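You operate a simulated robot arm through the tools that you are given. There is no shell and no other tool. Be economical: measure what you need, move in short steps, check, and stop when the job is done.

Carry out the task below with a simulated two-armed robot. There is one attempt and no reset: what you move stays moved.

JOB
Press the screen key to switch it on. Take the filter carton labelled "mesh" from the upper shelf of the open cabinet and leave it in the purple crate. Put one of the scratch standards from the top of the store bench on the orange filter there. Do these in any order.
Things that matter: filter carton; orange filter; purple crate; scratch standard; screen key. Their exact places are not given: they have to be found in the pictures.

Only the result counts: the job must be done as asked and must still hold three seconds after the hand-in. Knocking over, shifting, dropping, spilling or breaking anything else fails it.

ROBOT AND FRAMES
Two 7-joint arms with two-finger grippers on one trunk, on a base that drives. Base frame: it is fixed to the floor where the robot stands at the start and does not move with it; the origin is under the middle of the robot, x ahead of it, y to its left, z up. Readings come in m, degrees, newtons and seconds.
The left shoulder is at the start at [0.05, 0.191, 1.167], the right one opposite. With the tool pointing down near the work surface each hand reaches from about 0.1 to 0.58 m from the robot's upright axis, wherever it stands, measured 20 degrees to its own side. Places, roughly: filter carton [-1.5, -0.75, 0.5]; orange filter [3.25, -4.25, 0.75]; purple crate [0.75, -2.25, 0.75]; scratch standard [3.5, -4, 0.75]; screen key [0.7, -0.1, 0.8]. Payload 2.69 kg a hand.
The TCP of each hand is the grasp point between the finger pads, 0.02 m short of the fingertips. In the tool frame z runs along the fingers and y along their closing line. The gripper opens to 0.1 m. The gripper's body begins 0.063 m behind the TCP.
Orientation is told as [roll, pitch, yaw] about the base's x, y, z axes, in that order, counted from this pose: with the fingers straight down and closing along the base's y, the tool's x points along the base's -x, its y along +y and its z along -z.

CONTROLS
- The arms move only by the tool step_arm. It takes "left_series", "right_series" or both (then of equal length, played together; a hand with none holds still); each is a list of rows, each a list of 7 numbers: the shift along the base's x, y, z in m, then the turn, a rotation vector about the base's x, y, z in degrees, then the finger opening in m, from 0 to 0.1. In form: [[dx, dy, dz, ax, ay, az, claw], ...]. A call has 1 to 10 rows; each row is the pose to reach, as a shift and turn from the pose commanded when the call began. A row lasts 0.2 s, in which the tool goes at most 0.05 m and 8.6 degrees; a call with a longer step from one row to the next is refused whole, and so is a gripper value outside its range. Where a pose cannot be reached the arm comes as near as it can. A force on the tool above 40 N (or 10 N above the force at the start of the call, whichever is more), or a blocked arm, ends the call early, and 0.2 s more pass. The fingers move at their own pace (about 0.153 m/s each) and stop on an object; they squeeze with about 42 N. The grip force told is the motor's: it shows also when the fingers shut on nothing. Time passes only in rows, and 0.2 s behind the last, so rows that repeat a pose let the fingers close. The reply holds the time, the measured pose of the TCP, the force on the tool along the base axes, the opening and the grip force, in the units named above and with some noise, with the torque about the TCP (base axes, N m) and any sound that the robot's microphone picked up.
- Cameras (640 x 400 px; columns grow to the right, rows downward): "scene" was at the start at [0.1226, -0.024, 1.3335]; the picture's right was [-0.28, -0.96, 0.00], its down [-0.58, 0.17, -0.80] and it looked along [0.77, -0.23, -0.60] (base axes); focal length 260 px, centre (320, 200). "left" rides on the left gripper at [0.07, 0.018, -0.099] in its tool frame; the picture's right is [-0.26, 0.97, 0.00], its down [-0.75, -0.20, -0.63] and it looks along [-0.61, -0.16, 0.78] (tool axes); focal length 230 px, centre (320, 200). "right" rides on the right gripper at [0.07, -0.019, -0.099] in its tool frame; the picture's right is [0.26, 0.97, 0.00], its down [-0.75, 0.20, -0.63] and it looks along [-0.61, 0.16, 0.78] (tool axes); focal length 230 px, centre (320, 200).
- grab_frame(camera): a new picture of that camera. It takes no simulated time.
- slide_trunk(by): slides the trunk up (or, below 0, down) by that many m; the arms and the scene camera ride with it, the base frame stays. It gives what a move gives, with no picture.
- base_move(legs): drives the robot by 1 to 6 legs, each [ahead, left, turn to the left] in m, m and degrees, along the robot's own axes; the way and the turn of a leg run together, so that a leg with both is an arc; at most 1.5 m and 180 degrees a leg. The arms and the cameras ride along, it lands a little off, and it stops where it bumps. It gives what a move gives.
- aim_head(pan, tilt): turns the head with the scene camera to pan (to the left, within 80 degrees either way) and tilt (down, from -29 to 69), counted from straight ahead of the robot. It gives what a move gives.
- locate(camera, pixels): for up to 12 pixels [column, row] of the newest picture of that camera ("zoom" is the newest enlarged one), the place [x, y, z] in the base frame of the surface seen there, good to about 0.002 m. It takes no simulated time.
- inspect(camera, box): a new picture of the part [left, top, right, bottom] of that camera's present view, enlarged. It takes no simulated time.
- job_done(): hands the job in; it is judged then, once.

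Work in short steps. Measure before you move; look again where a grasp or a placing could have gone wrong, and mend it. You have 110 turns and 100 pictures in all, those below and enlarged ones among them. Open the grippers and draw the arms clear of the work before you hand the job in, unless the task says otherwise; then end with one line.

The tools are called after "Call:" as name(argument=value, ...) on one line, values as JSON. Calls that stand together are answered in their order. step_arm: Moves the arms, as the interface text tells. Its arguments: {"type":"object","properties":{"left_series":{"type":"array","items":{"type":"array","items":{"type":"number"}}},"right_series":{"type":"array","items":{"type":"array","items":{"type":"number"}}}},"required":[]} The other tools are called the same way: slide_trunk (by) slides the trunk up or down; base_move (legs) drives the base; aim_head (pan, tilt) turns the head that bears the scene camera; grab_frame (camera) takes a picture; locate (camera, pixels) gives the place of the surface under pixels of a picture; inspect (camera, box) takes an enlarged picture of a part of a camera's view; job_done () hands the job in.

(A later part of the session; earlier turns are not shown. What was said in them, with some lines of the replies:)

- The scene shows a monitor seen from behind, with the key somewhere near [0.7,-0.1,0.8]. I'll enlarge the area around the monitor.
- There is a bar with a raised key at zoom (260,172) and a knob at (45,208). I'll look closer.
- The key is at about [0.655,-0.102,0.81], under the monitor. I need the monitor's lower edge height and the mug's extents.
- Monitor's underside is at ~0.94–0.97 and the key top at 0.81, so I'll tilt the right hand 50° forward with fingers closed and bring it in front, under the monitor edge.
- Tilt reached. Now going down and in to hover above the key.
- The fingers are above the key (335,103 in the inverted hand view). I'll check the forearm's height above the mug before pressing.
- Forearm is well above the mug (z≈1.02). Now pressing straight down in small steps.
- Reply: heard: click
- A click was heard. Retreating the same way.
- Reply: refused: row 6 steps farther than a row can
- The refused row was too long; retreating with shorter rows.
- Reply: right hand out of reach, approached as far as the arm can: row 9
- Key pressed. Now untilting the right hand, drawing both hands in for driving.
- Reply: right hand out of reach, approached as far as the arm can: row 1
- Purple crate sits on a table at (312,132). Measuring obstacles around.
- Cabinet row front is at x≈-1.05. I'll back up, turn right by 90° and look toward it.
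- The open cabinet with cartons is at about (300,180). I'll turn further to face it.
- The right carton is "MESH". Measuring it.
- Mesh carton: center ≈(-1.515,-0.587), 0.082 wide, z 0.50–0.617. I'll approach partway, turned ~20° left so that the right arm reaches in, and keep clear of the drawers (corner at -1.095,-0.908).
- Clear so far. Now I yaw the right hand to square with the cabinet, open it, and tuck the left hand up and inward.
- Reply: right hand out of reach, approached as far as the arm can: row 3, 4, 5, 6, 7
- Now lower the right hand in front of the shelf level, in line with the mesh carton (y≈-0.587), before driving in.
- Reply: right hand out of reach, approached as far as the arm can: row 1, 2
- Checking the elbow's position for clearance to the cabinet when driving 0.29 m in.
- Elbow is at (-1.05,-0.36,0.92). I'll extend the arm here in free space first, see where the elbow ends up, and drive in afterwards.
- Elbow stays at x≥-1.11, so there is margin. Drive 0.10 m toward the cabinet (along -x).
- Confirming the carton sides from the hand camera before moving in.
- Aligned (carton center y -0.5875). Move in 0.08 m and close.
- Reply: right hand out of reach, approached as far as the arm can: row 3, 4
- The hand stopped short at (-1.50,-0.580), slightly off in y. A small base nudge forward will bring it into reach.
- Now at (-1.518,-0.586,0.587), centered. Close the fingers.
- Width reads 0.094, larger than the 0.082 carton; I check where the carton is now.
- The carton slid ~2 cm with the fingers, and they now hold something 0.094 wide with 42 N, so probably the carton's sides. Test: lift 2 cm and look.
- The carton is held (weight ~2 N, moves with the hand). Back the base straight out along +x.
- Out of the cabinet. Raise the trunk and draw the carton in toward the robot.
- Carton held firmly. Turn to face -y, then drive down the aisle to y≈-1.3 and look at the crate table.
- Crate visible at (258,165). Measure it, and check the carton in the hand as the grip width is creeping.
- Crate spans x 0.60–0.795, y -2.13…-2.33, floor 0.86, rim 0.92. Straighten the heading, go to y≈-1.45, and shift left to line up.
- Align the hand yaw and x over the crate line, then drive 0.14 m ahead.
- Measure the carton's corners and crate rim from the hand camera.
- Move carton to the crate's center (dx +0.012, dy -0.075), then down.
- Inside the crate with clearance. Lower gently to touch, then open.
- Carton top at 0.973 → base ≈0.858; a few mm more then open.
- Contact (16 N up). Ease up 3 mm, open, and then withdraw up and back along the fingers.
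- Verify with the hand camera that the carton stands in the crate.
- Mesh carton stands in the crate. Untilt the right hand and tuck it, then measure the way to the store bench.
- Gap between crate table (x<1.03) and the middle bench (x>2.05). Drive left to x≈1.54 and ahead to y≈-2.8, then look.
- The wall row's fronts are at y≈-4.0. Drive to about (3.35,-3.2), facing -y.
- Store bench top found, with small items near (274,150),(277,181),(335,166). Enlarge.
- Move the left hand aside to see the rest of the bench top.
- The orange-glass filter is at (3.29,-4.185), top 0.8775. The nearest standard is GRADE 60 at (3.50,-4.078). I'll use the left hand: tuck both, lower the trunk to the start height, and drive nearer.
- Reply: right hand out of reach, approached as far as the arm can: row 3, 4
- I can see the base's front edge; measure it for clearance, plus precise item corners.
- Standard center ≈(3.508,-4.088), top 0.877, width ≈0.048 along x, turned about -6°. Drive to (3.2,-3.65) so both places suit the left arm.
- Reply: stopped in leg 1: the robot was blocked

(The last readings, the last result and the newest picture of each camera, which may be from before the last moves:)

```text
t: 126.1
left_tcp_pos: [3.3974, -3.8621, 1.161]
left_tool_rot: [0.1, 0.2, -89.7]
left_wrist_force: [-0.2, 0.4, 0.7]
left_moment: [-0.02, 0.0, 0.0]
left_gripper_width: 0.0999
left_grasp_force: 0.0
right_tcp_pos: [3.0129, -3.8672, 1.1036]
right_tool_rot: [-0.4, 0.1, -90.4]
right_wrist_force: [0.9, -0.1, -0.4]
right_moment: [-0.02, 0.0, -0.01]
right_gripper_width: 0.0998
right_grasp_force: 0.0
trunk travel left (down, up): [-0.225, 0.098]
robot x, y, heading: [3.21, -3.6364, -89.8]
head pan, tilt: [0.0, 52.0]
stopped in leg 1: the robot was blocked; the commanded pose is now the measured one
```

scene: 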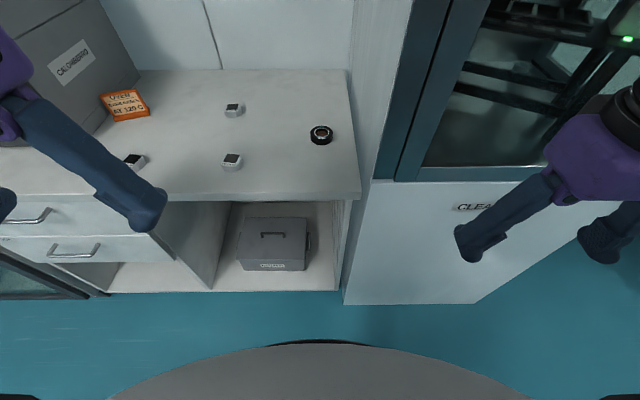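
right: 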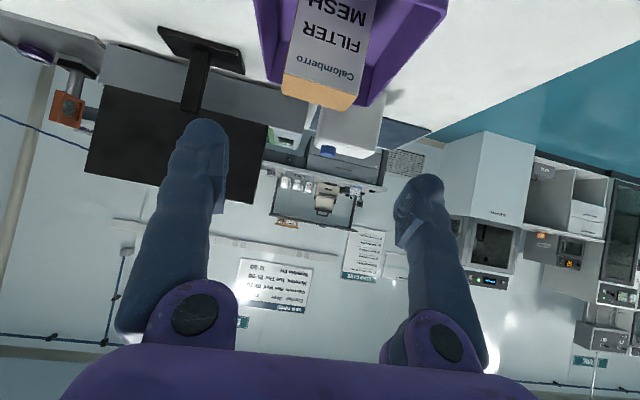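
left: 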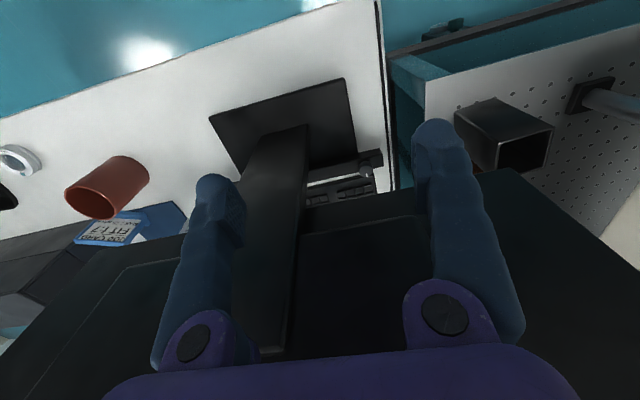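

The base touched the cabinet front at y≈-3.636; back off slightly and move the left hand above the standard.

Call:
base_move(legs=[[-0.012, 0, 0]])

Call:
step_arm(left_series=[[0.02, -0.04, -0.015, 0, 0, -3, 0.1], [0.04, -0.08, -0.03, 0, 0, -6, 0.1], [0.06, -0.12, -0.05, 0, 0, -6, 0.1], [0.08, -0.155, -0.075, 0, 0, -6, 0.1], [0.095, -0.19, -0.1, 0, 0, -6, 0.1], [0.11, -0.22, -0.13, 0, 0, -6, 0.1], [0.11, -0.225, -0.16, 0, 0, -6, 0.1], [0.11, -0.225, -0.18, 0, 0, -6, 0.1], [0.11, -0.225, -0.18, 0, 0, -6, 0.1]])

Call:
grab_frame(camera="left")

Call:
grab_frame(camera="scene")

```text
t: 126.8
left_tcp_pos: [3.3956, -3.8521, 1.1619]
left_tool_rot: [0.1, 0.2, -89.6]
left_wrist_force: [-0.9, -0.2, -0.2]
left_moment: [0.0, -0.01, 0.04]
left_gripper_width: 0.0999
left_grasp_force: 0.0
right_tcp_pos: [3.0122, -3.8556, 1.102]
right_tool_rot: [-0.3, 0.1, -90.6]
right_wrist_force: [1.5, 0.4, 0.1]
right_moment: [-0.02, 0.02, -0.03]
right_gripper_width: 0.1003
right_grasp_force: 0.0
trunk travel left (down, up): [-0.225, 0.098]
robot x, y, heading: [3.2106, -3.6196, -89.9]
head pan, tilt: [0.0, 52.0]
```

```text
t: 128.8
left_tcp_pos: [3.508, -4.0771, 0.9819]
left_tool_rot: [0.1, 0.2, -95.6]
left_wrist_force: [0.2, -0.4, -0.2]
left_moment: [0.0, 0.0, 0.01]
left_gripper_width: 0.1
left_grasp_force: 0.0
right_tcp_pos: [3.0115, -3.8556, 1.1025]
right_tool_rot: [-0.3, 0.2, -90.6]
right_wrist_force: [-0.6, 0.3, -0.3]
right_moment: [0.01, 0.02, -0.02]
right_gripper_width: 0.1001
right_grasp_force: 0.1
trunk travel left (down, up): [-0.225, 0.098]
robot x, y, heading: [3.2139, -3.6217, -89.8]
head pan, tilt: [0.0, 52.0]
```

```text
46 pictures are left
```

left: 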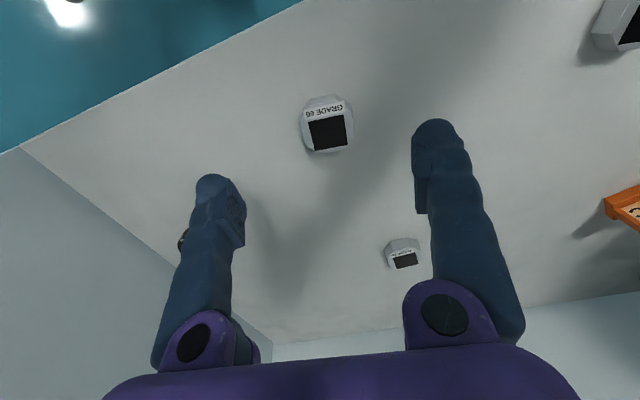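

```text
45 pictures are left
```

scene: 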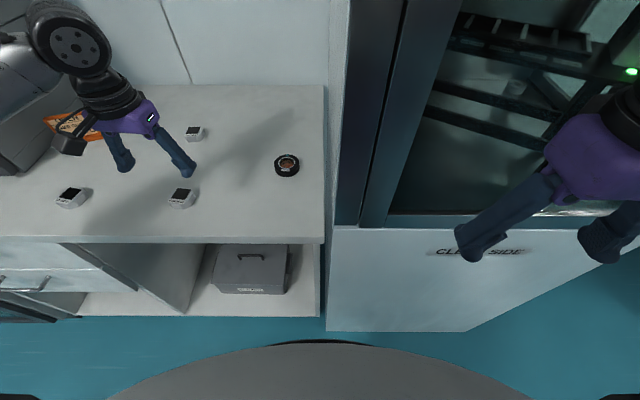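

Measure the standard's position in the left camera for fine alignment.

Call:
locate(camera="left", pixels=[[303, 108], [352, 108], [322, 97], [330, 150], [328, 125], [304, 130], [353, 135]])

Call:
locate(camera="scene", pixels=[[182, 193], [287, 163], [276, 165], [299, 165], [287, 156], [287, 174]])

Call:
inspect(camera="left", box=[280, 80, 376, 160])

```text
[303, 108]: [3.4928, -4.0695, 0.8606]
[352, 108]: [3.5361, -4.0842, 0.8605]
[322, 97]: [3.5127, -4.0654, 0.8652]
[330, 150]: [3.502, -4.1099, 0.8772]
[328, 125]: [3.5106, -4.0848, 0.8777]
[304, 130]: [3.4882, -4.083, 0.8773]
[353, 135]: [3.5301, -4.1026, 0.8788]
```

```text
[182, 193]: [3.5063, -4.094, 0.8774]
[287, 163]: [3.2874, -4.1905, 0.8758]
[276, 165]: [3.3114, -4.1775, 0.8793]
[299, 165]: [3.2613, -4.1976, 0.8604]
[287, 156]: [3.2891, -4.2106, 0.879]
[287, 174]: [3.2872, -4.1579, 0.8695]
```

```text
5.00 times, centred on (328, 120) of left
```

zoom: 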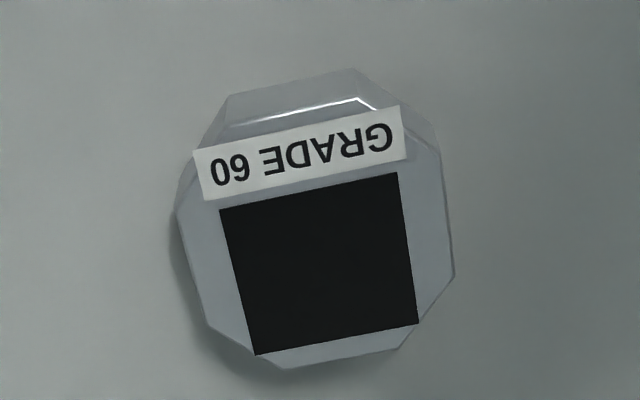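

The block is aligned with the tool's closing line. Find the center from its side edges.

Call:
locate(camera="zoom", pixels=[[318, 225], [192, 265], [447, 215], [290, 100], [340, 350], [200, 265], [440, 215]])

```text
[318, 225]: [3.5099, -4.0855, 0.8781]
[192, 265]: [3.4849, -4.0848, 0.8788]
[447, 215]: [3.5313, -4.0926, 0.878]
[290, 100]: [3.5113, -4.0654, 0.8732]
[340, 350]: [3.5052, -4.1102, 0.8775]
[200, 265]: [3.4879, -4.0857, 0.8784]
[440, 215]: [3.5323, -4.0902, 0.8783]
```

Align (dy -0.011) and descend to TCP z≈0.883.

Call:
step_arm(left_series=[[0.001, -0.011, -0.03, 0, 0, 0, 0.1], [0.001, -0.011, -0.06, 0, 0, 0, 0.1], [0.001, -0.011, -0.085, 0, 0, 0, 0.1], [0.001, -0.011, -0.099, 0, 0, 0, 0.1], [0.001, -0.011, -0.099, 0, 0, 0, 0.1]])

Call:
grab_frame(camera="left")

```text
t: 130.0
left_tcp_pos: [3.5078, -4.0858, 0.8829]
left_tool_rot: [-0.1, 0.0, -95.8]
left_wrist_force: [0.8, 0.9, -0.2]
left_moment: [-0.02, -0.07, -0.03]
left_gripper_width: 0.1
left_grasp_force: 0.1
right_tcp_pos: [3.0131, -3.8561, 1.1033]
right_tool_rot: [-0.3, 0.2, -90.7]
right_wrist_force: [0.5, 0.1, -0.6]
right_moment: [0.02, 0.01, -0.02]
right_gripper_width: 0.1
right_grasp_force: 0.0
trunk travel left (down, up): [-0.225, 0.098]
robot x, y, heading: [3.209, -3.6246, -89.6]
head pan, tilt: [0.0, 52.0]
```

```text
43 pictures are left
```

left: 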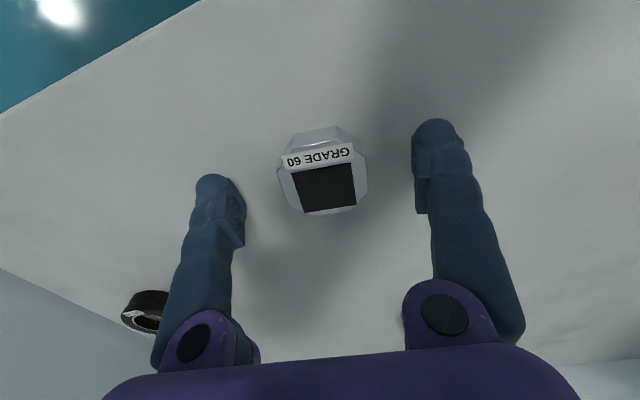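

Block is between the fingers. Close.

Call:
step_arm(left_series=[[0, 0, 0, 0, 0, 0, 0.06], [0, 0, 0, 0, 0, 0, 0.04], [0, 0, 0, 0, 0, 0, 0.035], [0, 0, 0, 0, 0, 0, 0.035]])

Call:
grab_frame(camera="left")

```text
t: 131.0
left_tcp_pos: [3.5084, -4.0871, 0.8832]
left_tool_rot: [0.1, 0.0, -95.7]
left_wrist_force: [-0.6, -0.7, 0.4]
left_moment: [0.01, -0.02, -0.01]
left_gripper_width: 0.0467
left_grasp_force: 42.0
right_tcp_pos: [3.0113, -3.8564, 1.105]
right_tool_rot: [-0.2, 0.1, -90.6]
right_wrist_force: [0.5, -0.6, -1.2]
right_moment: [-0.03, -0.02, 0.0]
right_gripper_width: 0.0997
right_grasp_force: 0.0
trunk travel left (down, up): [-0.225, 0.098]
robot x, y, heading: [3.211, -3.6199, -89.6]
head pan, tilt: [0.0, 52.0]
```

```text
42 pictures are left
```

left: 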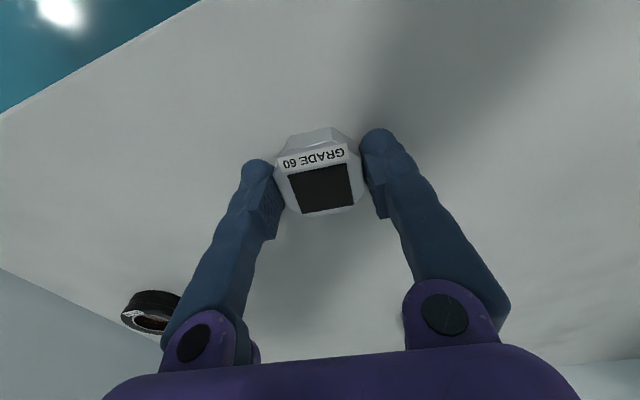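

Gripped (0.0467). Lift 0.09 and move over toward the filter.

Call:
step_arm(left_series=[[0, 0, 0.03, 0, 0, 0, 0.035], [0, 0, 0.06, 0, 0, 0, 0.035], [0, 0, 0.09, 0, 0, 0, 0.035], [-0.04, -0.015, 0.09, 0, 0, 0, 0.035], [-0.08, -0.03, 0.09, 0, 0, 0, 0.035], [-0.12, -0.045, 0.09, 0, 0, 0, 0.035], [-0.16, -0.06, 0.09, 0, 0, 0, 0.035], [-0.19, -0.075, 0.09, 0, 0, 3, 0.035], [-0.22, -0.09, 0.09, 0, 0, 6, 0.035], [-0.22, -0.09, 0.09, 0, 0, 6, 0.035]])

Call:
grab_frame(camera="left")

Call:
grab_frame(camera="scene")

```text
t: 133.2
left_tcp_pos: [3.2878, -4.1777, 0.9705]
left_tool_rot: [0.1, 0.1, -89.6]
left_wrist_force: [0.3, -0.7, -1.3]
left_moment: [-0.01, 0.0, 0.01]
left_gripper_width: 0.0467
left_grasp_force: 42.1
right_tcp_pos: [3.0123, -3.8554, 1.1032]
right_tool_rot: [-0.3, 0.2, -90.6]
right_wrist_force: [-0.2, 0.1, -0.1]
right_moment: [0.02, 0.04, -0.01]
right_gripper_width: 0.1002
right_grasp_force: 0.0
trunk travel left (down, up): [-0.225, 0.098]
robot x, y, heading: [3.2074, -3.6216, -89.9]
head pan, tilt: [0.0, 52.0]
```

```text
41 pictures are left
```

left: 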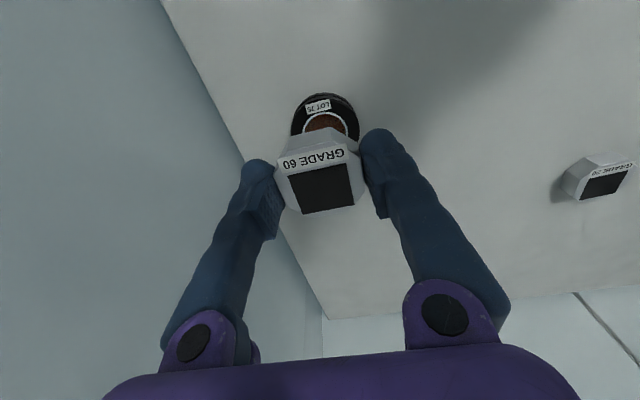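

```text
40 pictures are left
```

scene: 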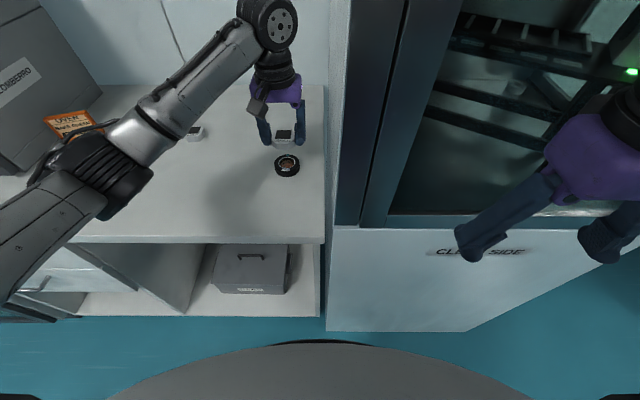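

Get the filter's rim accurately via enlarged views.

Call:
inspect(camera="scene", box=[259, 120, 315, 190])

Call:
inspect(camera="left", box=[264, 80, 392, 220])

```text
5.71 times, centred on (287, 155) of scene
```

zoom: 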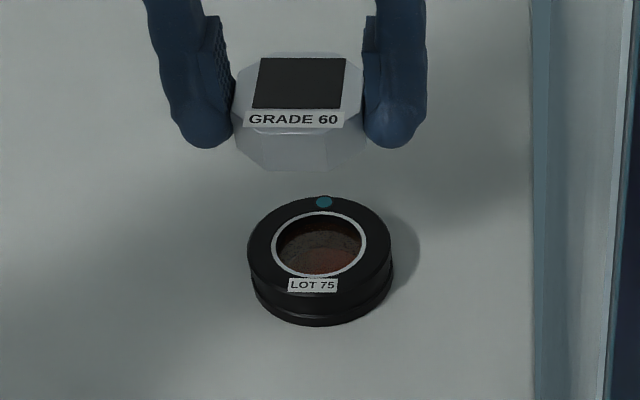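

```text
2.86 times, centred on (328, 150) of left
```

zoom: 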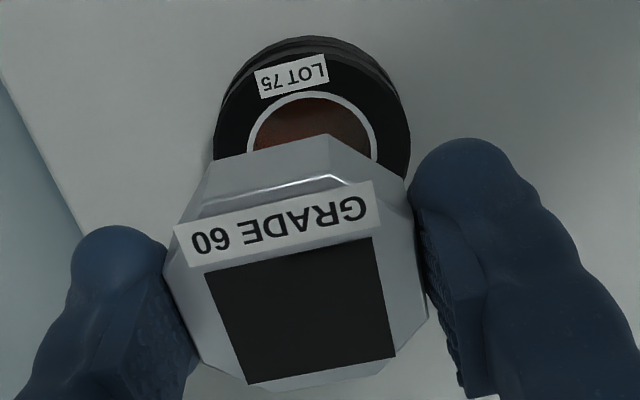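

Call:
locate(camera="scene", pixels=[[275.6, 162.8], [298.2, 162.8], [287, 155.6], [286.8, 171], [278, 162.8], [295.5, 162.8], [287, 157], [287, 169]])

Call:
locate(camera="zoom", pixels=[[225, 140], [402, 140], [310, 60], [300, 310], [190, 270], [420, 260], [280, 220], [330, 375]])

```text
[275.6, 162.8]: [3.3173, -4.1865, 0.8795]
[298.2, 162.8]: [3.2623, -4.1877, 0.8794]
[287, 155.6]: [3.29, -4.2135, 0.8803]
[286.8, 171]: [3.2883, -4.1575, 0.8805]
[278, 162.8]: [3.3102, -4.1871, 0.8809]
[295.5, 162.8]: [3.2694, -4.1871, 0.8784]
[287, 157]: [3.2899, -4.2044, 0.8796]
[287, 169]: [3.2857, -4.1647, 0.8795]
```

```text
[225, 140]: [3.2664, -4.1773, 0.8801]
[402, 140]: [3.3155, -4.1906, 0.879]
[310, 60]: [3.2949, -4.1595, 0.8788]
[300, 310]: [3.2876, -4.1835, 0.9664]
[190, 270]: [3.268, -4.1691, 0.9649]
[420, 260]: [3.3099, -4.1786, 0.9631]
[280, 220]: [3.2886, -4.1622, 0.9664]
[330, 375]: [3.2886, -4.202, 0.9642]
```

Filter center ≈(3.2897,-4.1855), top 0.880; block center ≈(3.288,-4.180), bottom ≈0.9465. Shift (+0.002,-0.0055) and lower.

Call:
step_arm(left_series=[[0.002, -0.0055, 0, 0, 0, 0, 0.035], [0.002, -0.0055, -0.03, 0, 0, 0, 0.035], [0.002, -0.0055, -0.05, 0, 0, 0, 0.035], [0.002, -0.0055, -0.06, 0, 0, 0, 0.035], [0.002, -0.0055, -0.06, 0, 0, 0, 0.035]])

Call:
inspect(camera="scene", box=[259, 130, 315, 190])

Call:
inspect(camera="left", box=[240, 80, 400, 230])

```text
t: 134.4
left_tcp_pos: [3.2908, -4.1825, 0.9121]
left_tool_rot: [0.1, 0.1, -89.8]
left_wrist_force: [-0.7, 0.0, -0.3]
left_moment: [0.0, -0.03, -0.03]
left_gripper_width: 0.0467
left_grasp_force: 42.2
right_tcp_pos: [3.011, -3.8555, 1.1034]
right_tool_rot: [-0.3, 0.2, -90.6]
right_wrist_force: [0.6, -1.2, 0.4]
right_moment: [0.0, -0.02, -0.03]
right_gripper_width: 0.1
right_grasp_force: 0.1
trunk travel left (down, up): [-0.225, 0.098]
robot x, y, heading: [3.2058, -3.6206, -89.8]
head pan, tilt: [0.0, 52.0]
```

```text
6.67 times, centred on (287, 160) of scene
```

zoom: 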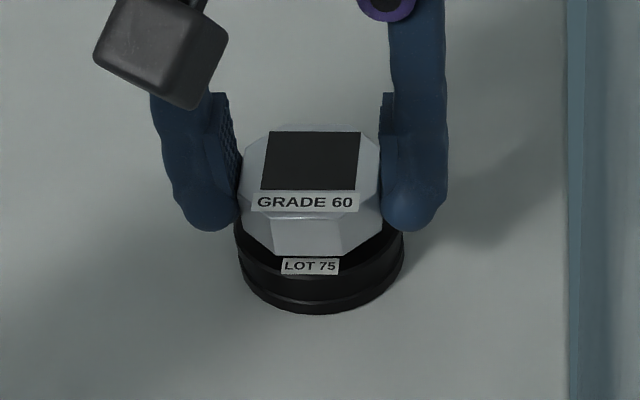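

```text
2.67 times, centred on (320, 155) of left
```

zoom: 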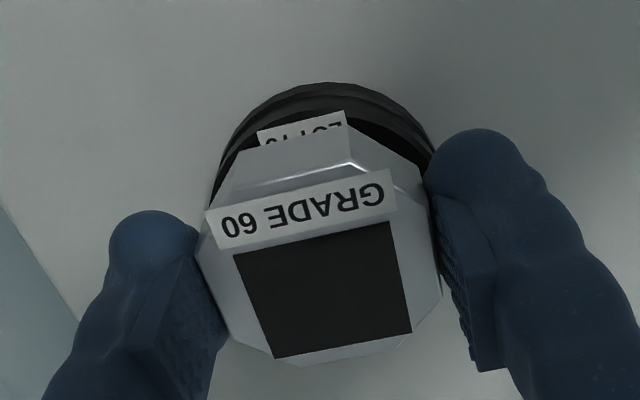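

Well centered. Lower the last ~8 mm to contact.

Call:
step_arm(left_series=[[0, 0, -0.004, 0, 0, 0, 0.035], [0, 0, -0.006, 0, 0, 0, 0.035], [0, 0, -0.008, 0, 0, 0, 0.035], [0, 0, -0.009, 0, 0, 0, 0.035]])

```text
t: 135.4
left_tcp_pos: [3.2883, -4.182, 0.9037]
left_tool_rot: [0.1, 0.1, -89.8]
left_wrist_force: [-0.2, -0.6, -1.3]
left_moment: [-0.02, 0.01, -0.02]
left_gripper_width: 0.0466
left_grasp_force: 41.7
right_tcp_pos: [3.0121, -3.8571, 1.1046]
right_tool_rot: [-0.2, 0.3, -90.6]
right_wrist_force: [0.2, 0.6, 0.3]
right_moment: [-0.03, 0.03, -0.02]
right_gripper_width: 0.0999
right_grasp_force: 0.2
trunk travel left (down, up): [-0.225, 0.098]
robot x, y, heading: [3.2072, -3.6251, -89.8]
head pan, tilt: [0.0, 52.0]
```

Call:
step_arm(left_series=[[0, 0, -0.001, 0, 0, 0, 0.035], [0, 0, -0.002, 0, 0, 0, 0.035]])

```text
t: 136.0
left_tcp_pos: [3.2893, -4.181, 0.9034]
left_tool_rot: [0.0, 0.0, -89.7]
left_wrist_force: [2.2, -0.4, 7.0]
left_moment: [0.0, -0.16, 0.03]
left_gripper_width: 0.0469
left_grasp_force: 41.6
right_tcp_pos: [3.0131, -3.8548, 1.1043]
right_tool_rot: [-0.3, 0.1, -90.6]
right_wrist_force: [0.7, 0.9, -0.7]
right_moment: [0.01, -0.01, -0.02]
right_gripper_width: 0.0999
right_grasp_force: 0.0
trunk travel left (down, up): [-0.225, 0.098]
robot x, y, heading: [3.2077, -3.6278, -89.8]
head pan, tilt: [0.0, 52.0]
```

Contact (7 N). Ease 1 mm, open gradually, then lift straight up.

Call:
step_arm(left_series=[[0, 0, 0.001, 0, 0, 0, 0.045], [0, 0, 0.001, 0, 0, 0, 0.055], [0, 0, 0.001, 0, 0, 0, 0.07], [0, 0, 0.001, 0, 0, 0, 0.08], [0, 0, 0.02, 0, 0, 0, 0.08], [0, 0, 0.06, 0, 0, 0, 0.08], [0, 0, 0.1, 0, 0, 0, 0.08], [0.02, 0.04, 0.12, 0, 0, 0, 0.08], [0.04, 0.08, 0.14, 0, 0, 0, 0.08], [0.06, 0.12, 0.16, 0, 0, 0, 0.08]])

Call:
inspect(camera="scene", box=[160, 80, 340, 240])

```text
t: 138.2
left_tcp_pos: [3.3522, -4.0624, 1.0664]
left_tool_rot: [0.0, 0.0, -89.6]
left_wrist_force: [0.2, 0.3, 0.1]
left_moment: [-0.01, 0.01, -0.01]
left_gripper_width: 0.08
left_grasp_force: 0.1
right_tcp_pos: [3.013, -3.8557, 1.1047]
right_tool_rot: [-0.3, 0.0, -90.6]
right_wrist_force: [0.9, 0.6, -0.1]
right_moment: [0.04, 0.02, 0.0]
right_gripper_width: 0.0998
right_grasp_force: 0.0
trunk travel left (down, up): [-0.225, 0.098]
robot x, y, heading: [3.2088, -3.6206, -89.8]
head pan, tilt: [0.0, 52.0]
```

```text
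2.50 times, centred on (250, 160) of scene
```

zoom: 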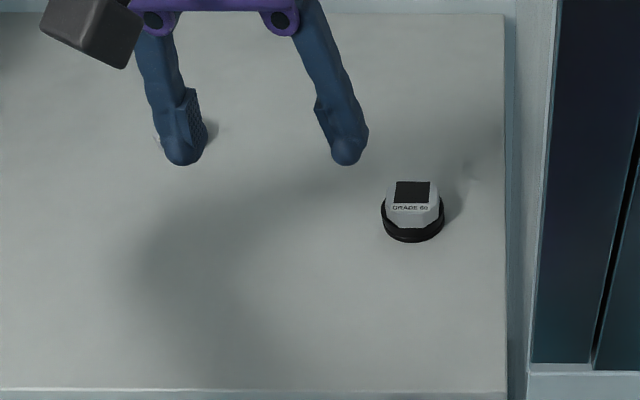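

Standard sits on the filter. Retract, back off, and turn to look at the desk's screen to verify it is on.

Call:
step_arm(left_series=[[0, 0.04, 0.02, 0, 0, 0, 0.08], [0, 0.08, 0.04, 0, 0, 0, 0.08], [0, 0.12, 0.06, 0, 0, 0, 0.08], [0, 0.16, 0.08, 0, 0, 0, 0.08]])

Call:
base_move(legs=[[-0.35, 0, 0], [0, 0, -150]])

Call:
aim_head(pan=0, tilt=8)

Call:
grab_frame(camera="scene")

```text
t: 139.2
left_tcp_pos: [3.3486, -3.9003, 1.1419]
left_tool_rot: [0.1, 0.1, -89.7]
left_wrist_force: [0.0, -0.4, 0.0]
left_moment: [-0.03, 0.0, 0.0]
left_gripper_width: 0.08
left_grasp_force: 0.1
right_tcp_pos: [3.0117, -3.8553, 1.1034]
right_tool_rot: [-0.4, 0.1, -90.6]
right_wrist_force: [-0.2, -0.4, 0.3]
right_moment: [-0.02, 0.01, -0.02]
right_gripper_width: 0.0998
right_grasp_force: 0.0
trunk travel left (down, up): [-0.225, 0.098]
robot x, y, heading: [3.2054, -3.625, -89.7]
head pan, tilt: [0.0, 52.0]
```

```text
t: 147.8
left_tcp_pos: [2.9577, -3.0915, 1.1411]
left_tool_rot: [0.1, 0.1, 116.9]
left_wrist_force: [0.0, 0.1, 0.0]
left_moment: [0.03, 0.05, 0.04]
left_gripper_width: 0.0802
left_grasp_force: 0.0
right_tcp_pos: [3.2798, -2.9808, 1.1035]
right_tool_rot: [-0.3, 0.3, 115.9]
right_wrist_force: [0.3, 0.3, 0.4]
right_moment: [-0.01, 0.03, 0.0]
right_gripper_width: 0.1001
right_grasp_force: 0.1
trunk travel left (down, up): [-0.225, 0.098]
robot x, y, heading: [3.2091, -3.2802, 116.8]
head pan, tilt: [0.0, 52.0]
```

```text
t: 148.9
left_tcp_pos: [2.9578, -3.0906, 1.1412]
left_tool_rot: [0.0, 0.1, 116.9]
left_wrist_force: [-0.8, 0.4, 0.7]
left_moment: [0.01, -0.04, 0.03]
left_gripper_width: 0.08
left_grasp_force: 0.1
right_tcp_pos: [3.28, -2.982, 1.1032]
right_tool_rot: [-0.3, 0.2, 116.1]
right_wrist_force: [-0.6, -0.9, 0.2]
right_moment: [0.01, 0.01, -0.01]
right_gripper_width: 0.0999
right_grasp_force: 0.0
trunk travel left (down, up): [-0.225, 0.098]
robot x, y, heading: [3.2063, -3.2784, 116.9]
head pan, tilt: [0.0, 8.0]
```

```text
34 pictures are left
```

scene: 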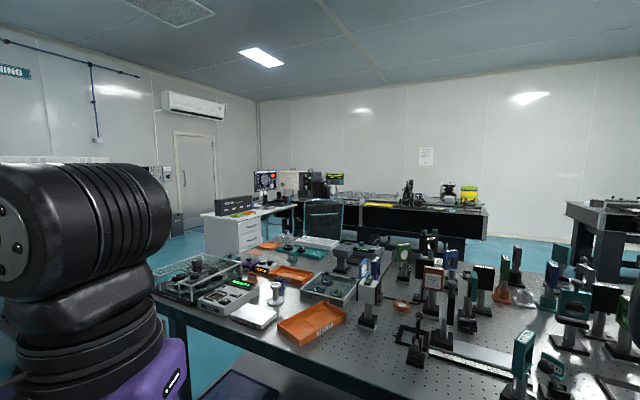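

Call:
inspect(camera="scene", box=[200, 150, 360, 250])

Call:
locate(camera="scene", pixels=[[262, 180], [337, 178], [295, 180], [240, 205]])

```text
4.00 times, centred on (280, 200) of scene
```

zoom: 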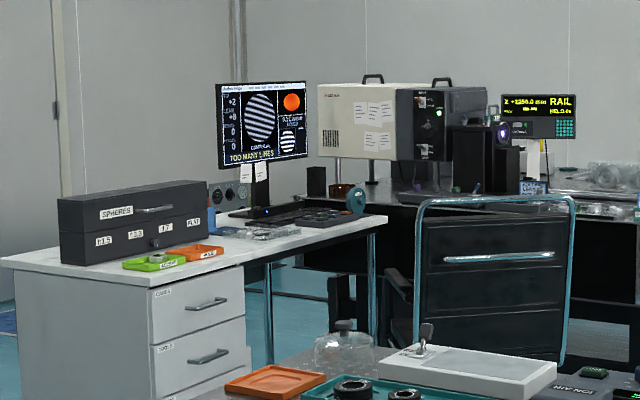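

```text
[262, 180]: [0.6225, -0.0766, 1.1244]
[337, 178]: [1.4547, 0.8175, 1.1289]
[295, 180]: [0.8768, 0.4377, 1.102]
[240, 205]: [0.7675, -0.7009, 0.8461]
```

The desk screen at [0.62,-0.08,1.12] is lit, the mesh carton is in the crate, the standard is on the filter, and the grippers are open and clear. Handing in.

Call:
job_done()

```text
The job is handed in.
```

I finished all three parts and handed the job in: the screen is on, the mesh carton stands in the purple crate, and the GRADE 60 scratch standard rests on the orange filter.
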